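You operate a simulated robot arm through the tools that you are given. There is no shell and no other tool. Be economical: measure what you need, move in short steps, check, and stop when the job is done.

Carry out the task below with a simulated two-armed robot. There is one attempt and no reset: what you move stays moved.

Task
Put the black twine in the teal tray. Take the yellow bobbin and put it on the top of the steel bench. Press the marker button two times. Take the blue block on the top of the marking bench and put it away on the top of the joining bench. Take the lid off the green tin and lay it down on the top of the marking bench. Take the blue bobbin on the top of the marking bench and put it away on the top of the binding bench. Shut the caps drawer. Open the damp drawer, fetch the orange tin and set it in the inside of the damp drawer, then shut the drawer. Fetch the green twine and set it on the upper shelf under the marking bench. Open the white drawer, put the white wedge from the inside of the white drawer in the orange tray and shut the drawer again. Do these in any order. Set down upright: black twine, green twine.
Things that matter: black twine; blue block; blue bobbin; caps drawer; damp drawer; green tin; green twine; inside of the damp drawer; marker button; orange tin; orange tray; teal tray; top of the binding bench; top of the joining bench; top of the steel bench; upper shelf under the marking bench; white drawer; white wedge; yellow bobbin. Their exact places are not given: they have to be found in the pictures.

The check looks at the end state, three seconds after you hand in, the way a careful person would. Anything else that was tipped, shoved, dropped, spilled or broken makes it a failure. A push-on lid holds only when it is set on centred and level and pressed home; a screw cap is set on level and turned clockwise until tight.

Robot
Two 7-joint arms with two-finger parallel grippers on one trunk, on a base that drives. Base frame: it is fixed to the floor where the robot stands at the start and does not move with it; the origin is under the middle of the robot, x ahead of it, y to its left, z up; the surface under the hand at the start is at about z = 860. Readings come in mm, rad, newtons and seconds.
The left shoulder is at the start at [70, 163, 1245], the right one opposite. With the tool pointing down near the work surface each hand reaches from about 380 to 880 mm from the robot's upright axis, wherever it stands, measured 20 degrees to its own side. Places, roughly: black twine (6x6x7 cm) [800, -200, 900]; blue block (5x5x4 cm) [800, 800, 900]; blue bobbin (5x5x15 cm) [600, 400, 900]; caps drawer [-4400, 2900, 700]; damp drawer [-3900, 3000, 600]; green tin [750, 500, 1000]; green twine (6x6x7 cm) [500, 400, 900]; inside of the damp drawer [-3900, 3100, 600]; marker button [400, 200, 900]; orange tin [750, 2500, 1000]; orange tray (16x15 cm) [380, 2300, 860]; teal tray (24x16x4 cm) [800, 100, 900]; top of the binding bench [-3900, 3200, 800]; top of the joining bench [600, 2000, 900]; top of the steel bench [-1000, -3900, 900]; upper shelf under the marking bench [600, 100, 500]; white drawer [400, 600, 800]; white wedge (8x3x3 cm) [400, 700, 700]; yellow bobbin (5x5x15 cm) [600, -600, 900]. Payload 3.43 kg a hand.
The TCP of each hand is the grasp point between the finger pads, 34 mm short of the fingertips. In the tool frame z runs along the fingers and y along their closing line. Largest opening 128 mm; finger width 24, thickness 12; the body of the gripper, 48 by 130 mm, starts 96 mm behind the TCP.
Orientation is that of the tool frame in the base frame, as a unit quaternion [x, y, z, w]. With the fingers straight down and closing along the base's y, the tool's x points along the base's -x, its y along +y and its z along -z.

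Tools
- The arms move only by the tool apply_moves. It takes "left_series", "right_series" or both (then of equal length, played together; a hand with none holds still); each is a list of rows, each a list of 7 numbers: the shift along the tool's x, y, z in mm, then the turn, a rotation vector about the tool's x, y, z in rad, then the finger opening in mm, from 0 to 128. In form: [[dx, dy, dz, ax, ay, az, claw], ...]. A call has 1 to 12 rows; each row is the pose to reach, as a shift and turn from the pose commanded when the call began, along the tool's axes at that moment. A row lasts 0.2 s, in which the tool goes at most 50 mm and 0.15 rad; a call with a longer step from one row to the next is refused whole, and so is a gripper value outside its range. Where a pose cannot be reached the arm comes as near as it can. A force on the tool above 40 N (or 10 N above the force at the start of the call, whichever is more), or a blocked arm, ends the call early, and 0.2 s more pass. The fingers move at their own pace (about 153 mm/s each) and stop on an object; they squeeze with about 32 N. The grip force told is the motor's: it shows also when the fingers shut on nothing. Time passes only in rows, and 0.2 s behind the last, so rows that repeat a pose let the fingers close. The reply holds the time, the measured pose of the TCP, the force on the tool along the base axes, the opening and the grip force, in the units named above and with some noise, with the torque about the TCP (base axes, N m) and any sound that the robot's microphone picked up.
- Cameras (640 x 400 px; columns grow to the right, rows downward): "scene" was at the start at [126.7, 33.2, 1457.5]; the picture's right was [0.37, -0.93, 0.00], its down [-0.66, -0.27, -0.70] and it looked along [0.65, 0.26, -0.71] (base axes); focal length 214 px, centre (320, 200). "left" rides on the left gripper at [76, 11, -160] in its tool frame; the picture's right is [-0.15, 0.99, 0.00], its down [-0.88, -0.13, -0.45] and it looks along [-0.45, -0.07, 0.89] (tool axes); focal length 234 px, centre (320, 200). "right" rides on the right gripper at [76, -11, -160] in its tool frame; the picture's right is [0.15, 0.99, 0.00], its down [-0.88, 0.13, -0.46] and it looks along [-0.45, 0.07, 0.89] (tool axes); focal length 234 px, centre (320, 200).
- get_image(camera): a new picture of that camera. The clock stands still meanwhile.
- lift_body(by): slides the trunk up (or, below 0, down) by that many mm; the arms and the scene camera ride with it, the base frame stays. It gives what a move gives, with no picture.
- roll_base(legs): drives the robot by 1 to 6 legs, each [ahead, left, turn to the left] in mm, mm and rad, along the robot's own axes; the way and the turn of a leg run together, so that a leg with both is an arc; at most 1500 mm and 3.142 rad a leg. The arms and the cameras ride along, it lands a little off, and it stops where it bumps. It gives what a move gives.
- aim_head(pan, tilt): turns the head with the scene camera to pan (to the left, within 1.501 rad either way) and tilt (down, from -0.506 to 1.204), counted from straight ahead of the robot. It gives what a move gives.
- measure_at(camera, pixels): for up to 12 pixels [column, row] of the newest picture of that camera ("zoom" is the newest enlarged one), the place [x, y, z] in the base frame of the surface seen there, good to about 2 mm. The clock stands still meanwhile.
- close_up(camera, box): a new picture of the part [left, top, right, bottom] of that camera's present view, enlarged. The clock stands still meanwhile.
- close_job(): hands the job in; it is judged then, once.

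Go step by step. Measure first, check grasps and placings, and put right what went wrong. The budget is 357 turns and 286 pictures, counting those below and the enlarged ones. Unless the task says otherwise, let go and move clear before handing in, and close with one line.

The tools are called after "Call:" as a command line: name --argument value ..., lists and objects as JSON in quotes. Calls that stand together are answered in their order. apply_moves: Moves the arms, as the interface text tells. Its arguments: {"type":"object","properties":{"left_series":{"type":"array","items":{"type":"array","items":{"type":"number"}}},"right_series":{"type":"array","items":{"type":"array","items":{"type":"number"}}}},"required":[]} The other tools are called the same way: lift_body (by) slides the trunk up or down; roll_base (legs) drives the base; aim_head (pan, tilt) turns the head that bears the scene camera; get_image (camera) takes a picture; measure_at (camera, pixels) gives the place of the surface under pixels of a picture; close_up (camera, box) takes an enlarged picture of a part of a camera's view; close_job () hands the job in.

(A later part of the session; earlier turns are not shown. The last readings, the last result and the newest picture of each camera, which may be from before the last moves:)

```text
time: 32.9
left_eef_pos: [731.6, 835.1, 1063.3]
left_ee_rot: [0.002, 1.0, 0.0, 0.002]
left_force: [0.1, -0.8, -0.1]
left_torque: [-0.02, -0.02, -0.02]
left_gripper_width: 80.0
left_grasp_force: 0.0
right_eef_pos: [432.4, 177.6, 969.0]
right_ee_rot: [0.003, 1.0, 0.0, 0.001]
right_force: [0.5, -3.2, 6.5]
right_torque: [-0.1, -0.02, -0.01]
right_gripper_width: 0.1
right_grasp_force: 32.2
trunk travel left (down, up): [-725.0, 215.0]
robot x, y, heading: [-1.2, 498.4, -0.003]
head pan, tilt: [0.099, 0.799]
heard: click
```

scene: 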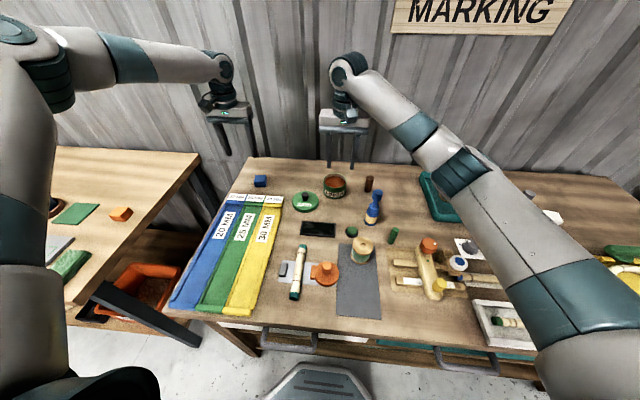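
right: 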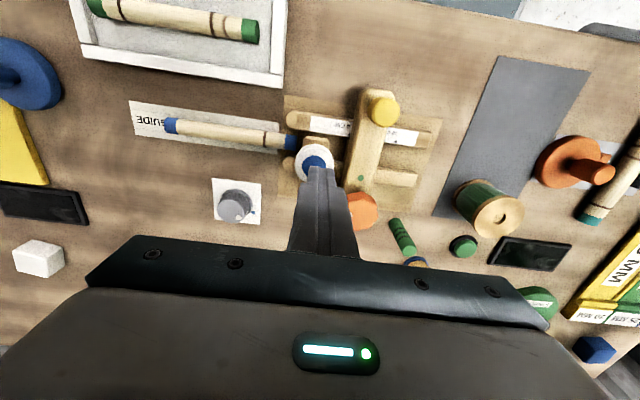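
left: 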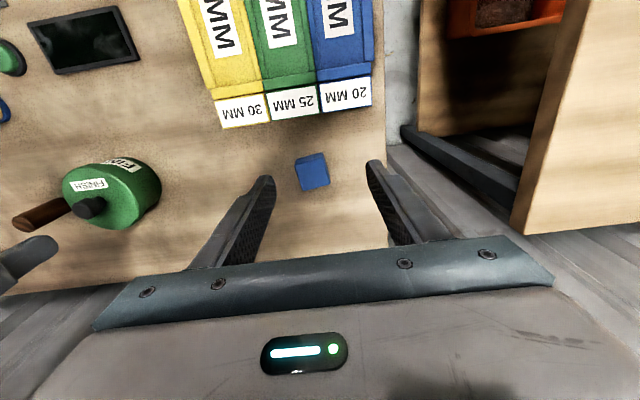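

Second click heard. I raise the right hand, and then look at the shelves under the marking bench.

Call:
apply_moves --right_series '[[0, 0, -40, 0, 0, 0, 0], [0, 0, -90, 0, 0, 0, 40], [0, 0, -140, 0, 0, 0, 90], [0, 0, -180, 0, 0, 0, 110]]' --left_series '[[40, 0, -20, 0, 0, 0, 80], [80, 0, -50, 0, 0, 0, 80], [110, 0, -80, 0, 0, 0, 80], [130, 0, -110, 0, 0, 0, 80]]'

Call:
roll_base --legs '[[-600, 0, 0]]'

Call:
aim_head --pan -0.4 --tilt 0.65

Call:
get_image --camera "scene"

```text
time: 33.9
left_eef_pos: [596.3, 834.3, 1173.2]
left_ee_rot: [0.002, 1.0, 0.0, 0.001]
left_force: [-0.3, 0.4, 0.7]
left_torque: [0.0, -0.04, -0.04]
left_gripper_width: 80.1
left_grasp_force: 0.1
right_eef_pos: [428.7, 177.4, 1151.7]
right_ee_rot: [0.002, 1.0, 0.0, 0.0]
right_force: [-0.3, -0.1, 0.0]
right_torque: [-0.01, 0.0, -0.01]
right_gripper_width: 110.2
right_grasp_force: 0.2
trunk travel left (down, up): [-725.0, 215.0]
robot x, y, heading: [0.6, 500.4, 0.003]
head pan, tilt: [0.099, 0.799]
```

```text
time: 37.3
left_eef_pos: [5.0, 835.9, 1171.6]
left_ee_rot: [0.001, 1.0, 0.001, 0.0]
left_force: [1.1, 0.8, 0.5]
left_torque: [-0.01, 0.03, 0.02]
left_gripper_width: 79.9
left_grasp_force: 0.0
right_eef_pos: [-161.9, 179.8, 1149.9]
right_ee_rot: [0.002, 1.0, -0.001, 0.0]
right_force: [-0.2, -0.1, -0.3]
right_torque: [-0.01, 0.0, 0.02]
right_gripper_width: 109.8
right_grasp_force: 0.1
trunk travel left (down, up): [-725.0, 215.0]
robot x, y, heading: [-594.3, 503.1, -0.003]
head pan, tilt: [0.099, 0.799]
```

```text
time: 38.2
left_eef_pos: [4.5, 837.5, 1172.2]
left_ee_rot: [0.001, 1.0, 0.001, 0.0]
left_force: [0.5, 0.0, 1.1]
left_torque: [-0.02, 0.0, -0.03]
left_gripper_width: 80.1
left_grasp_force: 0.1
right_eef_pos: [-162.9, 178.8, 1149.2]
right_ee_rot: [0.002, 1.0, -0.001, 0.0]
right_force: [0.8, -0.1, 0.3]
right_torque: [0.01, 0.03, 0.0]
right_gripper_width: 110.0
right_grasp_force: 0.0
trunk travel left (down, up): [-725.0, 215.0]
robot x, y, heading: [-594.2, 502.3, -0.003]
head pan, tilt: [-0.4, 0.649]
```

```text
255 pictures are left
```

scene: 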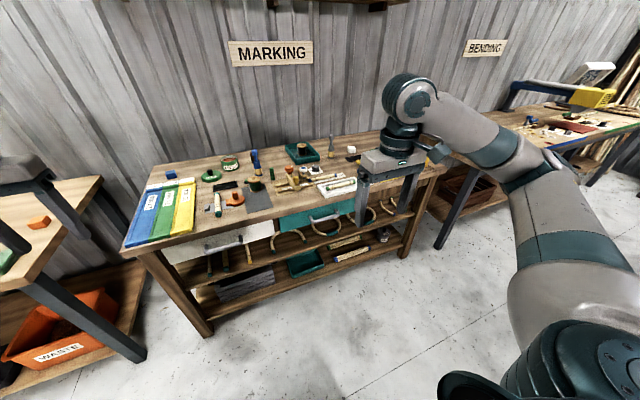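

I lower the trunk to see under the bench.

Call:
lift_body --by -600

Call:
aim_head --pan -0.35 --tilt 0.25

Call:
get_image --camera "scene"

Call:
close_up --camera "scene" --box '[100, 130, 420, 330]'

```text
refused: -600 is not a number from -400 to 400
```

```text
time: 39.1
left_eef_pos: [4.7, 836.6, 1173.1]
left_ee_rot: [0.001, 1.0, 0.002, 0.001]
left_force: [0.5, -0.4, 1.0]
left_torque: [0.0, 0.01, 0.05]
left_gripper_width: 79.8
left_grasp_force: 0.1
right_eef_pos: [-163.0, 179.7, 1151.6]
right_ee_rot: [0.002, 1.0, 0.0, -0.001]
right_force: [0.1, -0.1, 0.2]
right_torque: [0.01, -0.02, -0.03]
right_gripper_width: 109.8
right_grasp_force: 0.1
trunk travel left (down, up): [-725.0, 215.0]
robot x, y, heading: [-592.8, 502.1, -0.004]
head pan, tilt: [-0.351, 0.25]
```

```text
254 pictures are left
```

scene: 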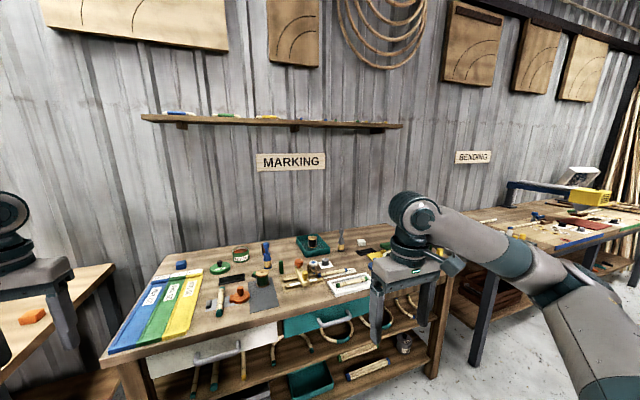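

```text
2.00 times, centred on (260, 230) of scene
```

zoom: 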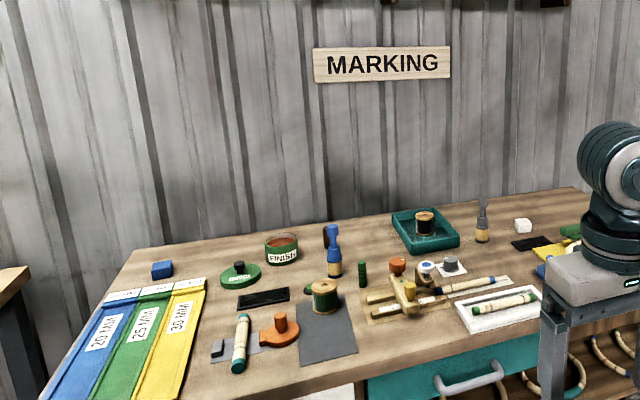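

Lower the trunk in two steps and look level at the shelf.

Call:
lift_body --by -400

Call:
lift_body --by -200

Call:
aim_head --pan -0.2 --tilt 0.3

Call:
get_image --camera "scene"

```text
time: 42.9
left_eef_pos: [4.9, 835.8, 772.3]
left_ee_rot: [0.0, 1.0, 0.0, 0.002]
left_force: [0.6, -0.1, -0.4]
left_torque: [0.03, 0.01, 0.01]
left_gripper_width: 80.1
left_grasp_force: 0.0
right_eef_pos: [-163.9, 179.3, 749.6]
right_ee_rot: [0.002, 1.0, 0.0, 0.0]
right_force: [-0.1, -0.7, -0.1]
right_torque: [-0.02, 0.02, 0.02]
right_gripper_width: 110.0
right_grasp_force: 0.1
trunk travel left (down, up): [-325.0, 615.0]
robot x, y, heading: [-594.8, 502.9, -0.003]
head pan, tilt: [-0.351, 0.25]
```

```text
time: 45.1
left_eef_pos: [3.8, 835.3, 573.6]
left_ee_rot: [0.001, 1.0, 0.001, 0.001]
left_force: [0.1, 1.5, 0.8]
left_torque: [0.03, -0.03, 0.02]
left_gripper_width: 80.4
left_grasp_force: 0.0
right_eef_pos: [-164.1, 178.9, 549.7]
right_ee_rot: [0.001, 1.0, 0.0, 0.0]
right_force: [-0.3, 0.8, 0.3]
right_torque: [-0.02, -0.02, 0.01]
right_gripper_width: 110.2
right_grasp_force: 0.1
trunk travel left (down, up): [-125.0, 815.0]
robot x, y, heading: [-597.0, 499.7, -0.006]
head pan, tilt: [-0.351, 0.25]
```

```text
time: 45.8
left_eef_pos: [5.6, 837.0, 572.8]
left_ee_rot: [0.001, 1.0, 0.001, 0.001]
left_force: [-0.1, 0.4, -0.6]
left_torque: [-0.03, 0.02, -0.01]
left_gripper_width: 80.0
left_grasp_force: 0.1
right_eef_pos: [-163.4, 179.4, 550.1]
right_ee_rot: [0.002, 1.0, 0.0, 0.0]
right_force: [-0.5, 0.2, -0.6]
right_torque: [-0.03, -0.02, 0.0]
right_gripper_width: 110.1
right_grasp_force: 0.0
trunk travel left (down, up): [-125.0, 815.0]
robot x, y, heading: [-598.3, 501.2, -0.005]
head pan, tilt: [-0.201, 0.3]
```

```text
252 pictures are left
```

scene: 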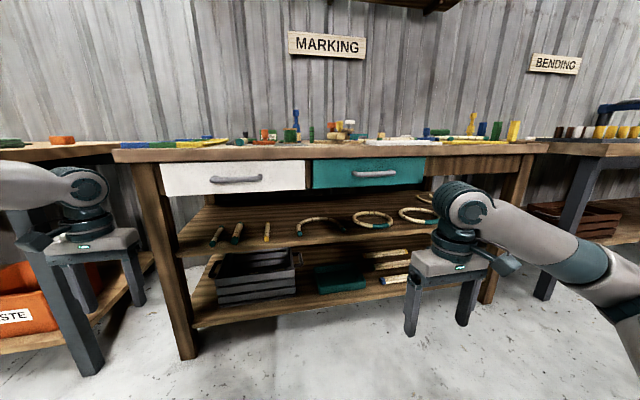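

The upper shelf (row ~225) has sticks at the left and rings at the right. I measure clear spots and the drawer heights.

Call:
close_up --camera "scene" --box '[150, 140, 470, 340]'

Call:
measure_at --camera "scene" --pixels '[[240, 180], [236, 192], [305, 160], [312, 187], [425, 184], [268, 232], [283, 228], [285, 240], [320, 235], [345, 236], [283, 210], [355, 218]]'

```text
2.00 times, centred on (310, 240) of scene
```

zoom: 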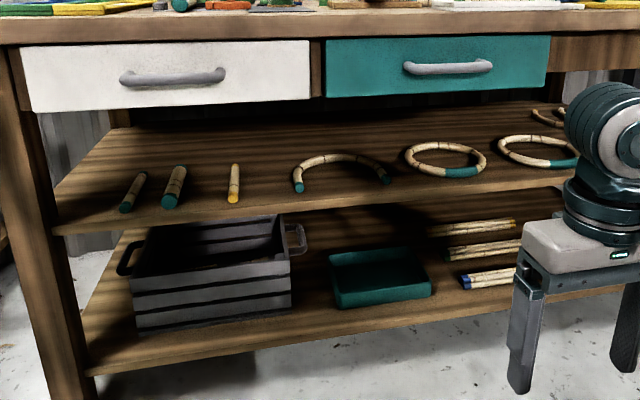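

```text
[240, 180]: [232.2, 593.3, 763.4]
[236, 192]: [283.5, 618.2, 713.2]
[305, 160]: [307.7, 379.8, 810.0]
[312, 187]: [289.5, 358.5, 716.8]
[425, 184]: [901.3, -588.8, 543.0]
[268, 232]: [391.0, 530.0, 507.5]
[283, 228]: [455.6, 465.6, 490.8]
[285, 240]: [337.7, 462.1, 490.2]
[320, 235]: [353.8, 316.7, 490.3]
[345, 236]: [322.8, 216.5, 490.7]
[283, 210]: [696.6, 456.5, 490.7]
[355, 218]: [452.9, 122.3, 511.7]
```

Shelf surface z≈490, clearance to the drawers ≈ 225 mm. I measure the gap between the yellow stick and the arch.

Call:
measure_at --camera "zoom" --pixels '[[232, 200], [240, 196], [236, 166], [295, 190], [296, 175], [305, 165], [265, 208], [265, 190], [265, 170], [220, 78], [130, 82], [175, 86]]'

```text
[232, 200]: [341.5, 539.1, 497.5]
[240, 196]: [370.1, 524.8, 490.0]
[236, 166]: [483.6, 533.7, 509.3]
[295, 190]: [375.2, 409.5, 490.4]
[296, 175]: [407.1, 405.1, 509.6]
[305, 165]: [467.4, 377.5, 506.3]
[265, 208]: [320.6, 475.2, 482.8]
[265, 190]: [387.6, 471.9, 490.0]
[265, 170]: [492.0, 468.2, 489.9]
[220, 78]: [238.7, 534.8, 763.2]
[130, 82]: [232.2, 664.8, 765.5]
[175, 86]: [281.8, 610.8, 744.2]
```

There's a free spot at about (440,462) on the shelf. To keep the twine upright I'll grip it with the hand pitched 35° below horizontal. First I raise the trunk and drive ahead.

Call:
lift_body --by 400

Call:
lift_body --by 200

Call:
roll_base --legs '[[450, 0, 0]]'

Call:
aim_head --pan 0.0 --tilt 0.7

Call:
get_image --camera "scene"

Call:
close_up --camera "scene" --box '[230, 180, 390, 280]'

```text
time: 49.6
left_eef_pos: [5.4, 835.7, 972.4]
left_ee_rot: [0.001, 1.0, 0.001, -0.001]
left_force: [-0.3, -0.3, -0.1]
left_torque: [-0.01, 0.0, 0.02]
left_gripper_width: 80.2
left_grasp_force: 0.0
right_eef_pos: [-164.2, 179.9, 949.5]
right_ee_rot: [0.002, 1.0, -0.001, -0.001]
right_force: [0.3, -0.1, -1.1]
right_torque: [0.0, 0.0, 0.02]
right_gripper_width: 110.1
right_grasp_force: 0.1
trunk travel left (down, up): [-525.0, 415.0]
robot x, y, heading: [-596.3, 498.0, -0.003]
head pan, tilt: [-0.201, 0.3]
```

```text
time: 51.8
left_eef_pos: [5.5, 836.8, 1172.0]
left_ee_rot: [0.001, 1.0, 0.001, 0.0]
left_force: [0.5, -0.1, -0.1]
left_torque: [-0.05, 0.0, 0.0]
left_gripper_width: 80.1
left_grasp_force: 0.1
right_eef_pos: [-162.3, 178.8, 1149.6]
right_ee_rot: [0.002, 1.0, 0.001, 0.0]
right_force: [-0.5, 0.6, -1.2]
right_torque: [-0.04, -0.01, 0.0]
right_gripper_width: 110.0
right_grasp_force: 0.0
trunk travel left (down, up): [-725.0, 215.0]
robot x, y, heading: [-592.1, 500.0, 0.002]
head pan, tilt: [-0.201, 0.3]
```

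```text
time: 54.5
left_eef_pos: [458.5, 832.6, 1173.6]
left_ee_rot: [0.002, 1.0, 0.001, 0.001]
left_force: [0.0, -0.1, 0.7]
left_torque: [0.01, 0.04, 0.04]
left_gripper_width: 80.2
left_grasp_force: 0.2
right_eef_pos: [289.2, 176.9, 1150.1]
right_ee_rot: [0.003, 1.0, 0.0, 0.0]
right_force: [-0.5, 0.3, 0.1]
right_torque: [-0.03, -0.01, 0.0]
right_gripper_width: 110.0
right_grasp_force: 0.1
trunk travel left (down, up): [-725.0, 215.0]
robot x, y, heading: [-141.1, 501.2, -0.002]
head pan, tilt: [-0.201, 0.3]
```

```text
time: 55.4
left_eef_pos: [459.3, 834.2, 1172.7]
left_ee_rot: [0.002, 1.0, 0.0, 0.001]
left_force: [0.3, 0.3, -0.1]
left_torque: [-0.03, 0.0, 0.01]
left_gripper_width: 80.0
left_grasp_force: 0.0
right_eef_pos: [290.6, 176.2, 1151.3]
right_ee_rot: [0.003, 1.0, -0.001, 0.0]
right_force: [-0.6, 0.4, 0.0]
right_torque: [-0.03, -0.04, -0.01]
right_gripper_width: 109.9
right_grasp_force: 0.1
trunk travel left (down, up): [-725.0, 215.0]
robot x, y, heading: [-142.7, 499.7, -0.008]
head pan, tilt: [0.0, 0.7]
```

```text
250 pictures are left
```

scene: 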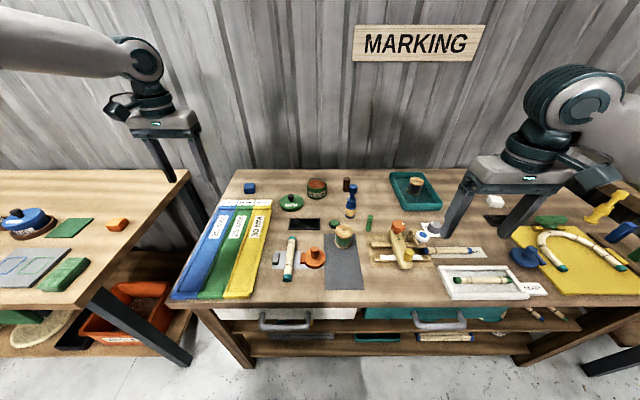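

```text
4.00 times, centred on (310, 230) of scene
```

zoom: 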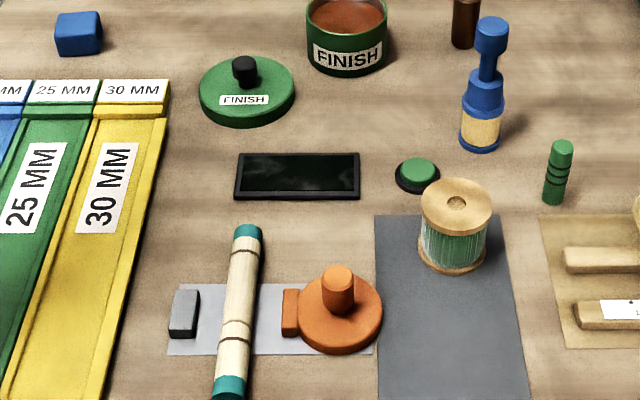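

Clear view of green twine (zoom 457,205) with the orange knob piece beside it. Measuring.

Call:
measure_at --camera "zoom" --pixels '[[421, 205], [493, 205], [457, 178], [457, 230], [340, 275], [382, 315], [460, 380], [491, 40], [480, 130], [427, 185]]'

Call:
apply_moves --right_series '[[0, 30, 0, 0, -0.14, 0, 110], [0, 60, 0, 0, -0.28, 0, 110], [0, 90, 0, 0, -0.42, 0, 110], [0, 120, 0, 0, -0.56, 0, 110], [0, 160, 0, 0, -0.7, 0, 110], [0, 200, 0, 0, -0.84, 0, 110], [0, 244, 0, 0, -0.96, 0, 110]]'

Call:
get_image --camera "right"

```text
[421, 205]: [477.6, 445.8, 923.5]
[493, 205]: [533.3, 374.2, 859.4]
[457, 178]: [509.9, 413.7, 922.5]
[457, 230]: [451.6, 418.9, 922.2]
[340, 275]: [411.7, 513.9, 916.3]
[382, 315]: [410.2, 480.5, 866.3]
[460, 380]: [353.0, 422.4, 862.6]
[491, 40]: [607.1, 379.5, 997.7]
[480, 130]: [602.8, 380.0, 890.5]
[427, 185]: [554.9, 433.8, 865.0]
```

```text
time: 57.0
left_eef_pos: [458.4, 836.2, 1171.2]
left_ee_rot: [0.002, 1.0, -0.001, 0.001]
left_force: [0.3, 0.8, -0.1]
left_torque: [-0.02, 0.0, 0.01]
left_gripper_width: 80.0
left_grasp_force: 0.0
right_eef_pos: [341.1, 476.0, 1165.8]
right_ee_rot: [0.001, 0.886, -0.002, 0.463]
right_force: [-0.4, 0.4, 0.0]
right_torque: [-0.02, -0.02, -0.07]
right_gripper_width: 110.2
right_grasp_force: 0.1
right hand out of reach, approached as far as the arm can: row 3, 4, 5, 6, 7
trunk travel left (down, up): [-725.0, 215.0]
robot x, y, heading: [-138.6, 501.0, -0.002]
head pan, tilt: [0.0, 0.7]
```

```text
248 pictures are left
```

right: 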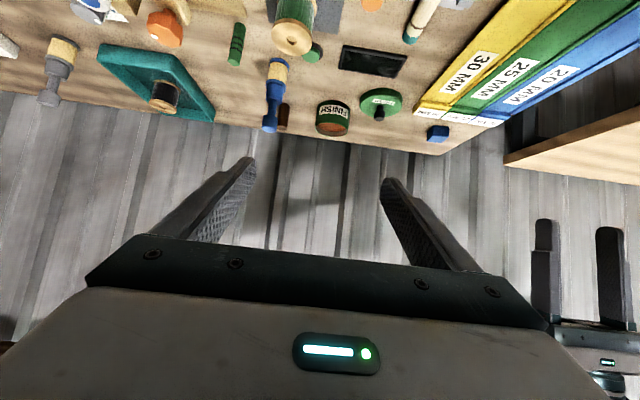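

The hand is pitched 35°. Twine centre is (481,416). I move to the approach point, then check.

Call:
apply_moves --right_series '[[28, -12, 34, 0, 0, 0, 90], [57, -24, 68, 0, 0, 0, 90], [85, -36, 102, 0, 0, 0, 90], [114, -48, 136, 0, 0, 0, 90], [143, -60, 170, 0, 0, 0, 90]]'

Call:
get_image --camera "right"

Call:
close_up --camera "scene" --box '[230, 160, 470, 310]'

```text
time: 58.2
left_eef_pos: [457.7, 831.8, 1172.5]
left_ee_rot: [0.003, 1.0, 0.001, 0.002]
left_force: [0.1, -0.3, 0.5]
left_torque: [0.04, -0.05, 0.0]
left_gripper_width: 80.2
left_grasp_force: 0.0
right_eef_pos: [399.9, 410.8, 949.8]
right_ee_rot: [0.003, 0.887, -0.002, 0.462]
right_force: [0.1, 0.9, 0.0]
right_torque: [0.03, 0.01, 0.02]
right_gripper_width: 90.2
right_grasp_force: 0.0
right hand out of reach, approached as far as the arm can: row 1
trunk travel left (down, up): [-725.0, 215.0]
robot x, y, heading: [-138.9, 502.8, -0.003]
head pan, tilt: [0.0, 0.7]
```

```text
247 pictures are left
```

right: 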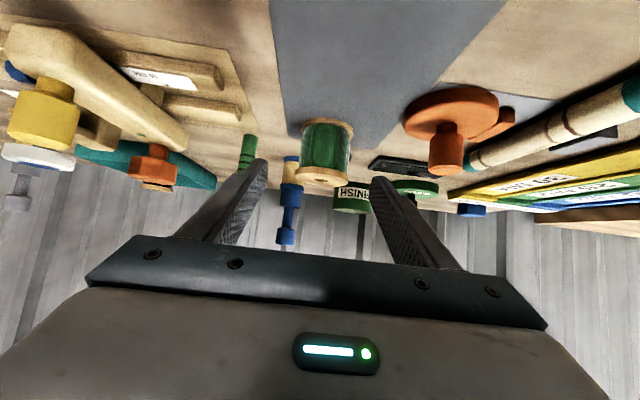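

```text
2.67 times, centred on (350, 235) of scene
```

zoom: 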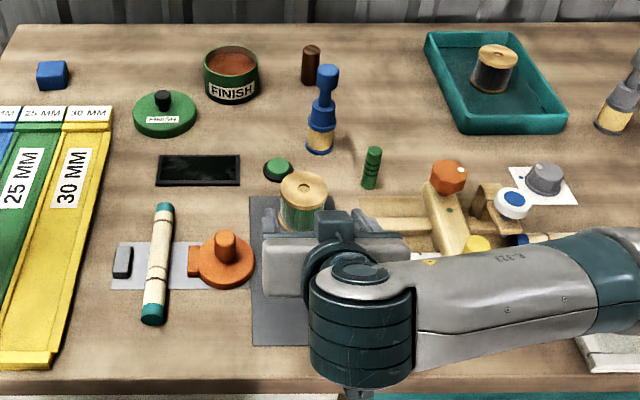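

The forearm passes over the marker piece; I check its height before descending.

Call:
measure_at --camera "zoom" --pixels '[[420, 250], [500, 240], [580, 235], [500, 290], [560, 330], [360, 265], [360, 360]]'

```text
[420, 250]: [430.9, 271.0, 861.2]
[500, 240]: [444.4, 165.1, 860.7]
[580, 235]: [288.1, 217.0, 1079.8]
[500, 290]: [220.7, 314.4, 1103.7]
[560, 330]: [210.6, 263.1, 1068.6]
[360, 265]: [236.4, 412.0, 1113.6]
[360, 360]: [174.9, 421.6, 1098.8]
```

The right forearm would come too near the marker's knobs. I'll use the left arm instead; the right hand retreats while the left pitches and comes over.

Call:
apply_moves --right_series '[[-20, -29, -21, 0, 0, 0, 90], [-40, -57, -42, 0, 0, 0, 90], [-60, -86, -63, 0, 0, 0, 90], [-80, -114, -84, 0, 0, 0, 90], [-101, -143, -105, 0, 0, 0, 90], [-121, -171, -126, 0, 0, 0, 90], [-141, -200, -147, 0, 0, 0, 90]]' --left_series '[[8, -20, 10, 0, -0.14, 0, 90], [16, -50, 20, 0, -0.28, 0, 90], [24, -85, 30, 0, -0.42, 0, 90], [32, -120, 40, 0, -0.56, 0, 90], [40, -160, 50, 0, -0.7, 0, 90], [50, -200, 60, 0, -0.84, 0, 90], [58, -234, 70, 0, -0.96, 0, 90]]'

Call:
get_image --camera "scene"

```text
time: 59.8
left_eef_pos: [417.6, 636.7, 1121.3]
left_ee_rot: [0.002, 0.886, -0.002, 0.463]
left_force: [-1.0, 0.1, 0.7]
left_torque: [-0.02, -0.04, 0.03]
left_gripper_width: 90.1
left_grasp_force: 0.0
left hand out of reach, approached as far as the arm can: row 7
right_eef_pos: [422.5, 201.3, 1163.2]
right_ee_rot: [0.001, 0.887, -0.001, 0.461]
right_force: [-0.8, 0.2, 0.4]
right_torque: [-0.02, -0.01, 0.02]
right_gripper_width: 90.0
right_grasp_force: 0.0
right hand out of reach, approached as far as the arm can: row 2, 3, 4, 5, 6, 7
trunk travel left (down, up): [-725.0, 215.0]
robot x, y, heading: [-142.7, 499.9, -0.003]
head pan, tilt: [0.0, 0.7]
```

```text
245 pictures are left
```

scene: 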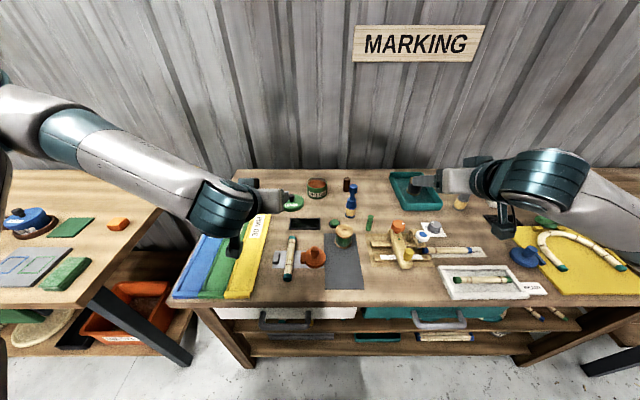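

Left hand pitched at (418,637,1121). Move to the approach point in front of the twine.

Call:
apply_moves --left_series '[[25, -37, 13, 0, 0, 0, 90], [50, -74, 27, 0, 0, 0, 90], [75, -111, 40, 0, 0, 0, 90], [100, -147, 54, 0, 0, 0, 90], [125, -184, 67, 0, 0, 0, 90], [150, -220, 81, 0, 0, 0, 90]]'

Call:
get_image --camera "left"

Call:
get_image --camera "scene"

```text
time: 61.2
left_eef_pos: [429.0, 648.5, 1089.6]
left_ee_rot: [0.003, 0.887, -0.002, 0.461]
left_force: [-0.5, -0.3, 0.4]
left_torque: [0.02, 0.01, 0.01]
left_gripper_width: 89.9
left_grasp_force: 0.0
left hand out of reach, approached as far as the arm can: row 1, 2, 3, 4, 5, 6
right_eef_pos: [424.8, 201.1, 1162.4]
right_ee_rot: [0.002, 0.887, -0.001, 0.461]
right_force: [0.0, 0.0, 0.4]
right_torque: [0.0, -0.01, -0.02]
right_gripper_width: 90.1
right_grasp_force: 0.1
trunk travel left (down, up): [-725.0, 215.0]
robot x, y, heading: [-138.6, 498.7, -0.003]
head pan, tilt: [0.0, 0.7]
```

```text
244 pictures are left
```

left: 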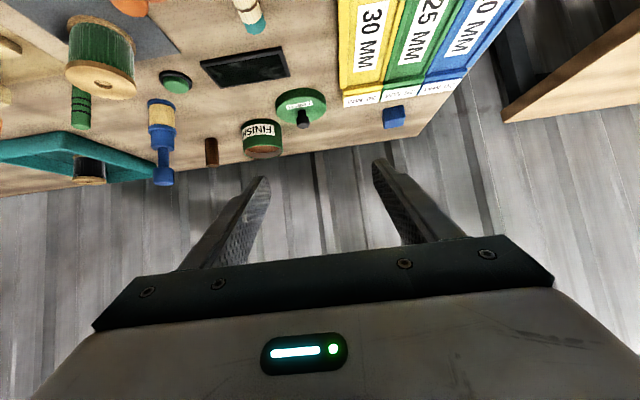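

```text
243 pictures are left
```

scene: 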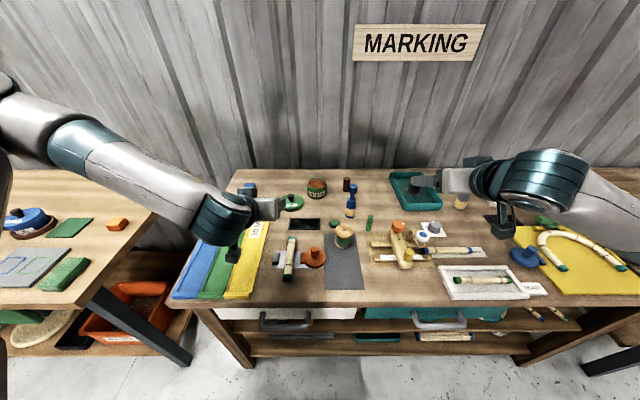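

The left arm is limited crossing inward, so I shift the base right 240 mm.

Call:
roll_base --legs '[[0, -240, 0]]'

Call:
get_image --camera "scene"

```text
time: 63.0
left_eef_pos: [427.3, 410.5, 1090.2]
left_ee_rot: [0.001, 0.887, 0.0, 0.462]
left_force: [0.4, 0.1, -0.6]
left_torque: [0.02, 0.0, 0.0]
left_gripper_width: 89.8
left_grasp_force: 0.0
right_eef_pos: [424.1, -37.7, 1163.0]
right_ee_rot: [0.001, 0.887, -0.001, 0.461]
right_force: [0.1, 0.1, 0.8]
right_torque: [0.0, 0.01, -0.02]
right_gripper_width: 90.0
right_grasp_force: 0.1
trunk travel left (down, up): [-725.0, 215.0]
robot x, y, heading: [-138.6, 259.2, -0.002]
head pan, tilt: [0.0, 0.7]
```

```text
242 pictures are left
```

scene: 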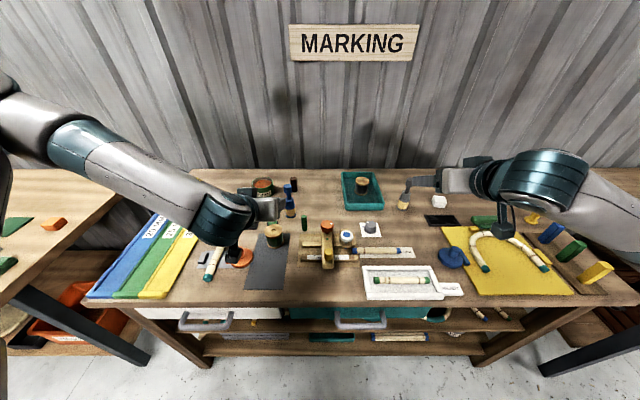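

Hand now straight before the twine. Move down to the approach point.

Call:
apply_moves --left_series '[[43, 2, 19, 0, 0, 0, 90], [86, 4, 37, 0, 0, 0, 90], [129, 6, 56, 0, 0, 0, 90]]'

Call:
get_image --camera "left"

Call:
get_image --camera "scene"

```text
time: 63.8
left_eef_pos: [416.1, 472.3, 1004.6]
left_ee_rot: [0.002, 0.887, -0.002, 0.461]
left_force: [0.1, -0.6, -0.9]
left_torque: [-0.01, -0.01, 0.0]
left_gripper_width: 89.9
left_grasp_force: 0.0
left hand out of reach, approached as far as the arm can: row 1, 2, 3
right_eef_pos: [422.9, -37.8, 1163.1]
right_ee_rot: [0.002, 0.887, -0.001, 0.461]
right_force: [0.1, 0.8, 0.5]
right_torque: [0.01, -0.01, 0.0]
right_gripper_width: 90.0
right_grasp_force: 0.0
trunk travel left (down, up): [-725.0, 215.0]
robot x, y, heading: [-143.1, 260.4, -0.005]
head pan, tilt: [0.0, 0.7]
```

```text
241 pictures are left
```

left: 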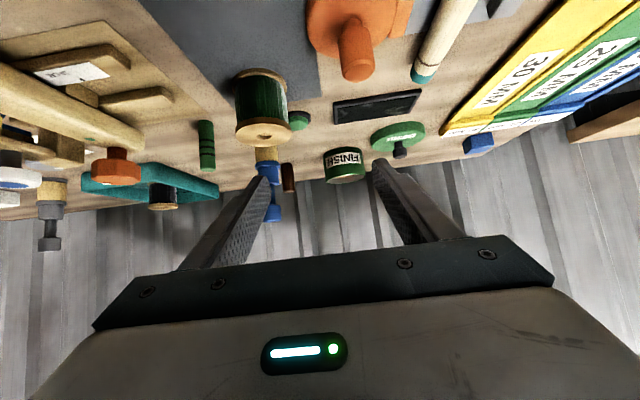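

```text
240 pictures are left
```

scene: 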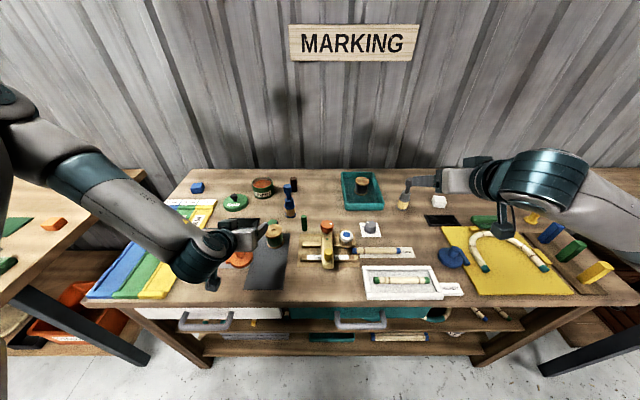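

Still limited inward. I shift the base right another 60 mm.

Call:
roll_base --legs '[[0, -58, 0]]'

Call:
apply_moves --left_series '[[25, 2, 10, 0, 0, 0, 90], [50, 2, 17, 0, 0, 0, 90]]'

Call:
get_image --camera "left"

```text
time: 64.8
left_eef_pos: [415.2, 418.0, 1004.2]
left_ee_rot: [0.0, 0.887, -0.002, 0.461]
left_force: [0.7, 0.1, -0.7]
left_torque: [-0.04, -0.02, -0.02]
left_gripper_width: 89.7
left_grasp_force: 0.0
right_eef_pos: [423.3, -91.1, 1162.9]
right_ee_rot: [0.0, 0.887, 0.0, 0.461]
right_force: [-0.2, -0.6, -0.3]
right_torque: [0.0, -0.01, -0.02]
right_gripper_width: 89.8
right_grasp_force: 0.0
trunk travel left (down, up): [-725.0, 215.0]
robot x, y, heading: [-137.6, 203.2, -0.005]
head pan, tilt: [0.0, 0.7]
```

```text
time: 65.3
left_eef_pos: [405.5, 441.1, 980.9]
left_ee_rot: [0.002, 0.888, -0.001, 0.46]
left_force: [0.6, 0.0, -0.2]
left_torque: [0.04, 0.01, 0.06]
left_gripper_width: 89.9
left_grasp_force: 0.0
left hand out of reach, approached as far as the arm can: row 1, 2
right_eef_pos: [422.8, -93.4, 1163.5]
right_ee_rot: [0.001, 0.888, 0.0, 0.461]
right_force: [0.8, -0.6, 0.1]
right_torque: [0.01, 0.02, 0.03]
right_gripper_width: 90.1
right_grasp_force: 0.0
trunk travel left (down, up): [-725.0, 215.0]
robot x, y, heading: [-141.4, 201.3, 0.001]
head pan, tilt: [0.0, 0.7]
```

```text
239 pictures are left
```

left: 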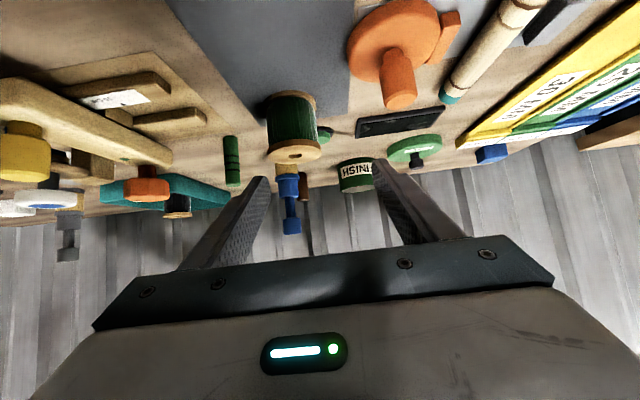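

Lowering the trunk should free the wrist. I back off, lower the trunk 250 mm, raise both hands, then return.

Call:
roll_base --legs '[[-300, 0, 0]]'

Call:
lift_body --by -250

Call:
apply_moves --left_series '[[-36, 0, -25, 0, 0, 0, 90], [-72, 0, -50, 0, 0, 0, 90], [-108, 0, -75, 0, 0, 0, 90], [-144, 0, -100, 0, 0, 0, 90], [-180, 0, -125, 0, 0, 0, 90], [-213, 0, -148, 0, 0, 0, 90]]' --right_series '[[-36, 0, -25, 0, 0, 0, 90], [-72, 0, -50, 0, 0, 0, 90], [-108, 0, -75, 0, 0, 0, 90], [-144, 0, -100, 0, 0, 0, 90], [-180, 0, -125, 0, 0, 0, 90], [-213, 0, -148, 0, 0, 0, 90]]'

```text
time: 67.4
left_eef_pos: [106.6, 442.2, 980.1]
left_ee_rot: [0.002, 0.888, -0.002, 0.461]
left_force: [-0.1, 0.3, 0.5]
left_torque: [0.01, -0.02, 0.03]
left_gripper_width: 89.8
left_grasp_force: 0.1
right_eef_pos: [123.3, -92.8, 1162.8]
right_ee_rot: [0.001, 0.887, 0.0, 0.461]
right_force: [-0.9, 0.7, -1.3]
right_torque: [0.01, 0.01, -0.01]
right_gripper_width: 89.9
right_grasp_force: 0.1
trunk travel left (down, up): [-725.0, 215.0]
robot x, y, heading: [-441.8, 202.8, -0.007]
head pan, tilt: [0.0, 0.7]
```

```text
time: 70.0
left_eef_pos: [106.8, 442.3, 730.4]
left_ee_rot: [0.003, 0.888, -0.002, 0.46]
left_force: [0.7, 0.6, -0.3]
left_torque: [0.01, -0.01, -0.01]
left_gripper_width: 90.0
left_grasp_force: 0.0
right_eef_pos: [122.3, -93.4, 913.3]
right_ee_rot: [0.001, 0.887, 0.0, 0.461]
right_force: [-0.1, 0.4, 0.5]
right_torque: [0.04, 0.01, -0.02]
right_gripper_width: 90.0
right_grasp_force: 0.1
trunk travel left (down, up): [-475.0, 465.0]
robot x, y, heading: [-441.8, 207.8, -0.004]
head pan, tilt: [0.0, 0.7]
```

```text
time: 71.4
left_eef_pos: [106.5, 440.9, 990.1]
left_ee_rot: [0.002, 0.888, -0.003, 0.46]
left_force: [-0.5, 0.5, 0.2]
left_torque: [-0.01, -0.03, -0.01]
left_gripper_width: 90.0
left_grasp_force: 0.1
left hand out of reach, approached as far as the arm can: row 1, 2, 3, 4, 5
right_eef_pos: [121.4, -91.6, 1174.1]
right_ee_rot: [0.001, 0.887, -0.001, 0.462]
right_force: [-0.7, 0.1, 1.1]
right_torque: [-0.04, -0.01, 0.01]
right_gripper_width: 89.9
right_grasp_force: 0.1
trunk travel left (down, up): [-475.0, 465.0]
robot x, y, heading: [-441.6, 203.1, -0.007]
head pan, tilt: [0.0, 0.7]
```

Both hands are higher. I drive ahead so the left hand comes in front of the twine.

Call:
roll_base --legs '[[0, -24, 0], [292, 0, 0]]'

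Call:
get_image --camera "left"

Call:
get_image --camera "scene"

```text
time: 73.8
left_eef_pos: [395.5, 418.0, 989.8]
left_ee_rot: [0.0, 0.888, -0.001, 0.46]
left_force: [0.9, -0.5, -0.2]
left_torque: [-0.02, -0.01, -0.03]
left_gripper_width: 89.8
left_grasp_force: 0.1
right_eef_pos: [412.4, -115.8, 1171.1]
right_ee_rot: [-0.001, 0.887, 0.001, 0.462]
right_force: [0.4, -0.7, -0.7]
right_torque: [0.04, -0.02, 0.0]
right_gripper_width: 90.1
right_grasp_force: 0.1
trunk travel left (down, up): [-475.0, 465.0]
robot x, y, heading: [-156.6, 179.7, -0.003]
head pan, tilt: [0.0, 0.7]
```

```text
238 pictures are left
```

left: 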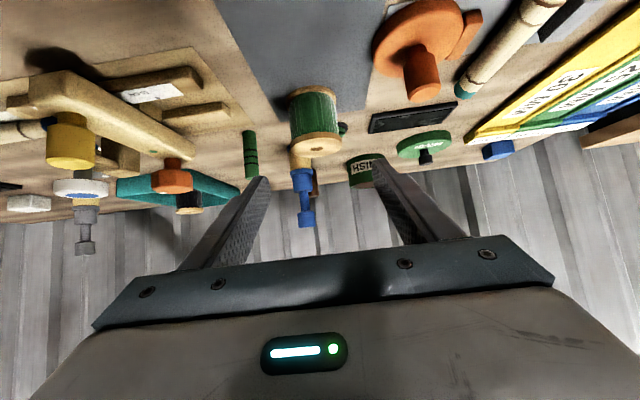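

```text
237 pictures are left
```

scene: 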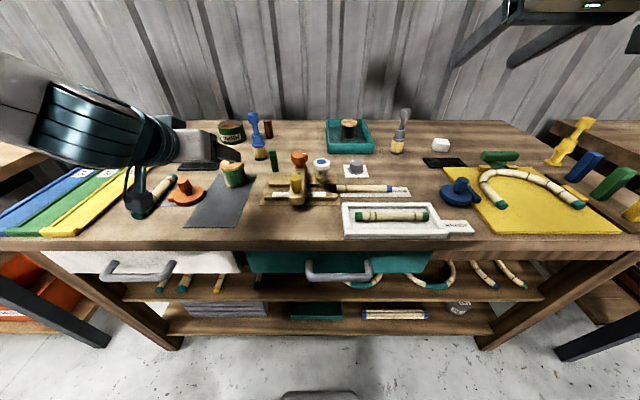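

Twine is straight ahead between the fingers. Lower 40 mm to the approach line, checking reach.

Call:
apply_moves --left_series '[[16, 0, 12, 0, 0, 0, 90], [33, 0, 23, 0, 0, 0, 90]]'

```text
time: 74.4
left_eef_pos: [406.0, 418.3, 952.6]
left_ee_rot: [0.001, 0.888, -0.002, 0.46]
left_force: [0.5, 0.0, -0.5]
left_torque: [0.0, 0.02, 0.01]
left_gripper_width: 89.9
left_grasp_force: 0.0
left hand out of reach, approached as far as the arm can: row 1, 2
right_eef_pos: [412.8, -115.2, 1172.1]
right_ee_rot: [-0.001, 0.888, 0.001, 0.461]
right_force: [0.2, -0.1, -0.1]
right_torque: [0.01, 0.0, -0.02]
right_gripper_width: 90.2
right_grasp_force: 0.1
trunk travel left (down, up): [-475.0, 465.0]
robot x, y, heading: [-153.4, 177.2, -0.006]
head pan, tilt: [0.0, 0.7]
```

Now advance along the fingers to the twine (481,417,895).

Call:
apply_moves --left_series '[[1, 0, 40, 0, 0, 0, 90], [3, -1, 75, 0, 0, 0, 90], [4, -1, 94, 0, 0, 0, 90], [4, -1, 94, 0, 0, 0, 90]]'

Call:
get_image --camera "left"

Call:
close_up --camera "scene" --box '[100, 100, 340, 250]'

```text
time: 75.4
left_eef_pos: [479.3, 414.6, 896.4]
left_ee_rot: [0.001, 0.888, -0.002, 0.461]
left_force: [0.1, -0.7, 0.8]
left_torque: [0.0, -0.01, -0.03]
left_gripper_width: 90.0
left_grasp_force: 0.2
right_eef_pos: [410.8, -115.2, 1172.6]
right_ee_rot: [-0.001, 0.887, 0.001, 0.461]
right_force: [-0.9, 0.2, -0.1]
right_torque: [-0.04, 0.0, 0.02]
right_gripper_width: 90.0
right_grasp_force: 0.0
trunk travel left (down, up): [-475.0, 465.0]
robot x, y, heading: [-152.6, 181.1, -0.002]
head pan, tilt: [0.0, 0.7]
```

```text
236 pictures are left
```

left: 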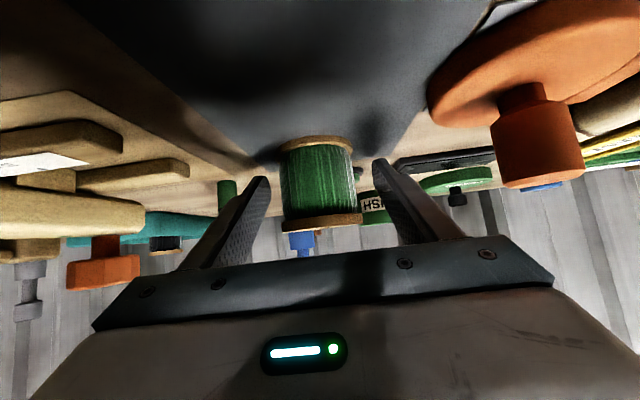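

```text
2.67 times, centred on (220, 175) of scene
```

zoom: 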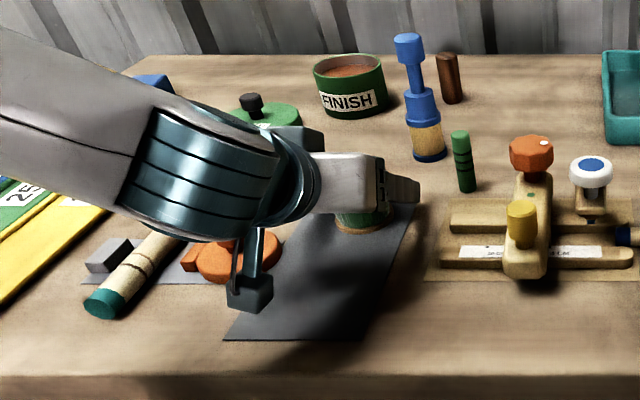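

The fingers flank the twine; nothing touched. Close, then lift.

Call:
apply_moves --left_series '[[0, 0, 0, 0, 0, 0, 60], [0, 0, 0, 0, 0, 0, 40], [0, 0, 0, 0, 0, 0, 40], [0, 0, 0, 0, 0, 0, 40]]'

Call:
apply_moves --left_series '[[-24, 0, -17, 0, 0, 0, 40], [-49, 0, -35, 0, 0, 0, 40], [-82, 0, -58, 0, 0, 0, 40]]'

Call:
get_image --camera "left"

Call:
get_image --camera "scene"

```text
time: 76.4
left_eef_pos: [480.3, 414.5, 896.1]
left_ee_rot: [0.0, 0.888, -0.001, 0.46]
left_force: [0.0, 0.3, 0.0]
left_torque: [0.02, -0.03, 0.03]
left_gripper_width: 58.7
left_grasp_force: 32.2
right_eef_pos: [412.1, -116.3, 1172.9]
right_ee_rot: [0.0, 0.887, 0.0, 0.462]
right_force: [0.1, -0.5, -0.2]
right_torque: [0.01, 0.01, -0.01]
right_gripper_width: 90.3
right_grasp_force: 0.0
trunk travel left (down, up): [-475.0, 465.0]
robot x, y, heading: [-153.5, 175.5, -0.003]
head pan, tilt: [0.0, 0.7]
```

```text
time: 77.2
left_eef_pos: [477.7, 415.1, 998.7]
left_ee_rot: [0.002, 0.887, -0.002, 0.461]
left_force: [-0.3, 0.4, -1.0]
left_torque: [0.02, -0.05, 0.04]
left_gripper_width: 58.3
left_grasp_force: 31.8
right_eef_pos: [409.0, -115.3, 1173.0]
right_ee_rot: [0.0, 0.887, 0.001, 0.462]
right_force: [0.0, -0.1, 0.6]
right_torque: [0.01, -0.06, 0.01]
right_gripper_width: 90.0
right_grasp_force: 0.1
trunk travel left (down, up): [-475.0, 465.0]
robot x, y, heading: [-155.0, 179.3, 0.001]
head pan, tilt: [0.0, 0.7]
```

```text
234 pictures are left
```

left: 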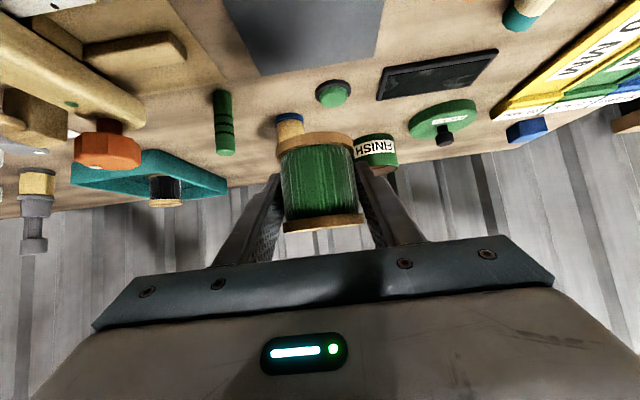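

```text
233 pictures are left
```

scene: 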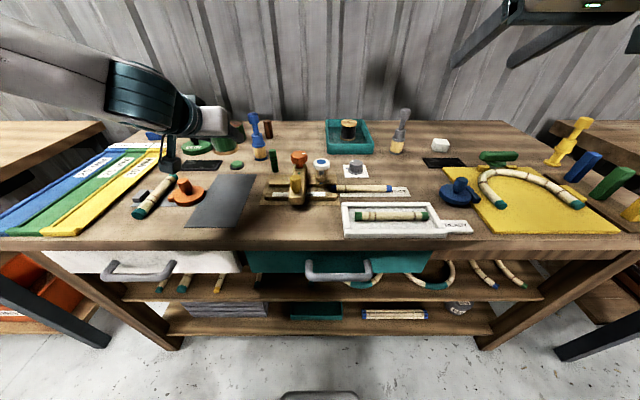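

The twine is held upright. Before driving, I measure where the left forearm and elbow are.

Call:
measure_at --camera "scene" --pixels '[[185, 120], [150, 90], [110, 75], [60, 55], [10, 35], [205, 118], [170, 165]]'

```text
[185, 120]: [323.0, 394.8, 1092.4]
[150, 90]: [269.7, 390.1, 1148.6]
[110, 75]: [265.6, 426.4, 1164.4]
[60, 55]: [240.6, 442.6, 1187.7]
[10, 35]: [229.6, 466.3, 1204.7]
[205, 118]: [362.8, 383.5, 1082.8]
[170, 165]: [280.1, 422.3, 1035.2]
```

The wrist and forearm sit 190–250 mm behind the hand, so I'll place the twine near the shelf front at x≈385, y≈466. Back off, lower, and look.

Call:
roll_base --legs '[[-400, 0, 0], [0, 52, 0]]'

Call:
lift_body --by -400

Call:
lift_body --by -50

Call:
aim_head --pan 0.2 --tilt 0.3

Call:
get_image --camera "scene"

Call:
get_image --camera "left"

```text
time: 80.2
left_eef_pos: [81.3, 467.5, 996.8]
left_ee_rot: [0.001, 0.887, -0.002, 0.461]
left_force: [-0.4, 0.6, -1.9]
left_torque: [-0.04, 0.0, -0.04]
left_gripper_width: 58.5
left_grasp_force: 32.4
right_eef_pos: [12.6, -62.6, 1172.4]
right_ee_rot: [0.001, 0.887, 0.0, 0.461]
right_force: [0.2, -0.2, 0.5]
right_torque: [-0.03, -0.01, -0.05]
right_gripper_width: 89.7
right_grasp_force: 0.0
trunk travel left (down, up): [-475.0, 465.0]
robot x, y, heading: [-553.5, 230.9, -0.007]
head pan, tilt: [0.0, 0.7]
```

```text
time: 84.0
left_eef_pos: [82.0, 466.2, 597.7]
left_ee_rot: [0.003, 0.887, -0.003, 0.461]
left_force: [0.0, -0.4, -0.7]
left_torque: [0.01, 0.01, 0.01]
left_gripper_width: 58.1
left_grasp_force: 32.1
right_eef_pos: [13.8, -63.3, 772.1]
right_ee_rot: [0.001, 0.888, 0.0, 0.461]
right_force: [0.6, -0.1, 0.1]
right_torque: [-0.01, 0.01, 0.03]
right_gripper_width: 89.7
right_grasp_force: 0.0
trunk travel left (down, up): [-75.0, 865.0]
robot x, y, heading: [-553.7, 229.2, -0.002]
head pan, tilt: [0.0, 0.7]
```

```text
time: 85.0
left_eef_pos: [82.8, 466.2, 548.4]
left_ee_rot: [0.002, 0.888, -0.002, 0.46]
left_force: [0.3, 0.8, -1.0]
left_torque: [-0.01, 0.0, 0.01]
left_gripper_width: 58.4
left_grasp_force: 31.7
right_eef_pos: [13.3, -64.5, 723.5]
right_ee_rot: [0.001, 0.887, 0.0, 0.461]
right_force: [-0.4, 0.9, 0.0]
right_torque: [-0.01, 0.01, -0.02]
right_gripper_width: 90.2
right_grasp_force: 0.1
trunk travel left (down, up): [-25.0, 915.0]
robot x, y, heading: [-553.7, 228.3, -0.001]
head pan, tilt: [0.0, 0.7]
```

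```text
time: 85.8
left_eef_pos: [81.7, 467.2, 547.0]
left_ee_rot: [0.003, 0.888, -0.002, 0.461]
left_force: [0.7, -0.3, -0.5]
left_torque: [0.0, -0.02, -0.02]
left_gripper_width: 58.1
left_grasp_force: 31.7
right_eef_pos: [13.1, -63.9, 722.6]
right_ee_rot: [0.001, 0.888, 0.0, 0.461]
right_force: [0.0, 0.8, -0.4]
right_torque: [0.01, 0.0, -0.01]
right_gripper_width: 89.8
right_grasp_force: 0.1
trunk travel left (down, up): [-25.0, 915.0]
robot x, y, heading: [-554.4, 231.3, -0.005]
head pan, tilt: [0.201, 0.3]
```

```text
232 pictures are left
```

scene: 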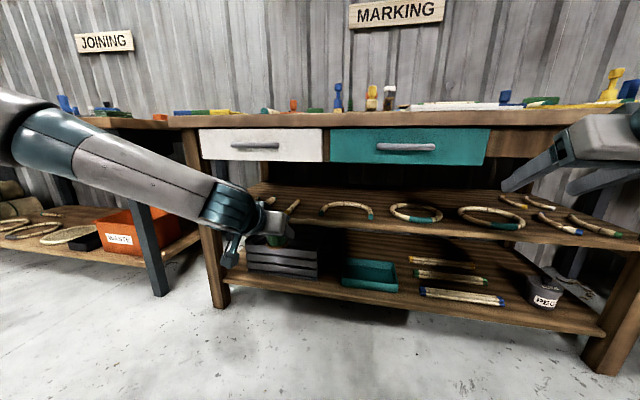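

```text
231 pictures are left
```

left: 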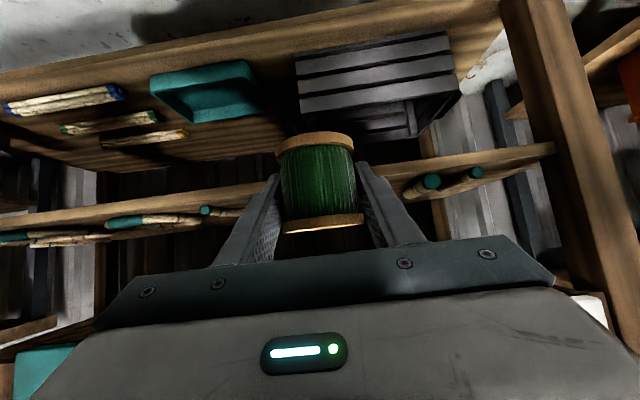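

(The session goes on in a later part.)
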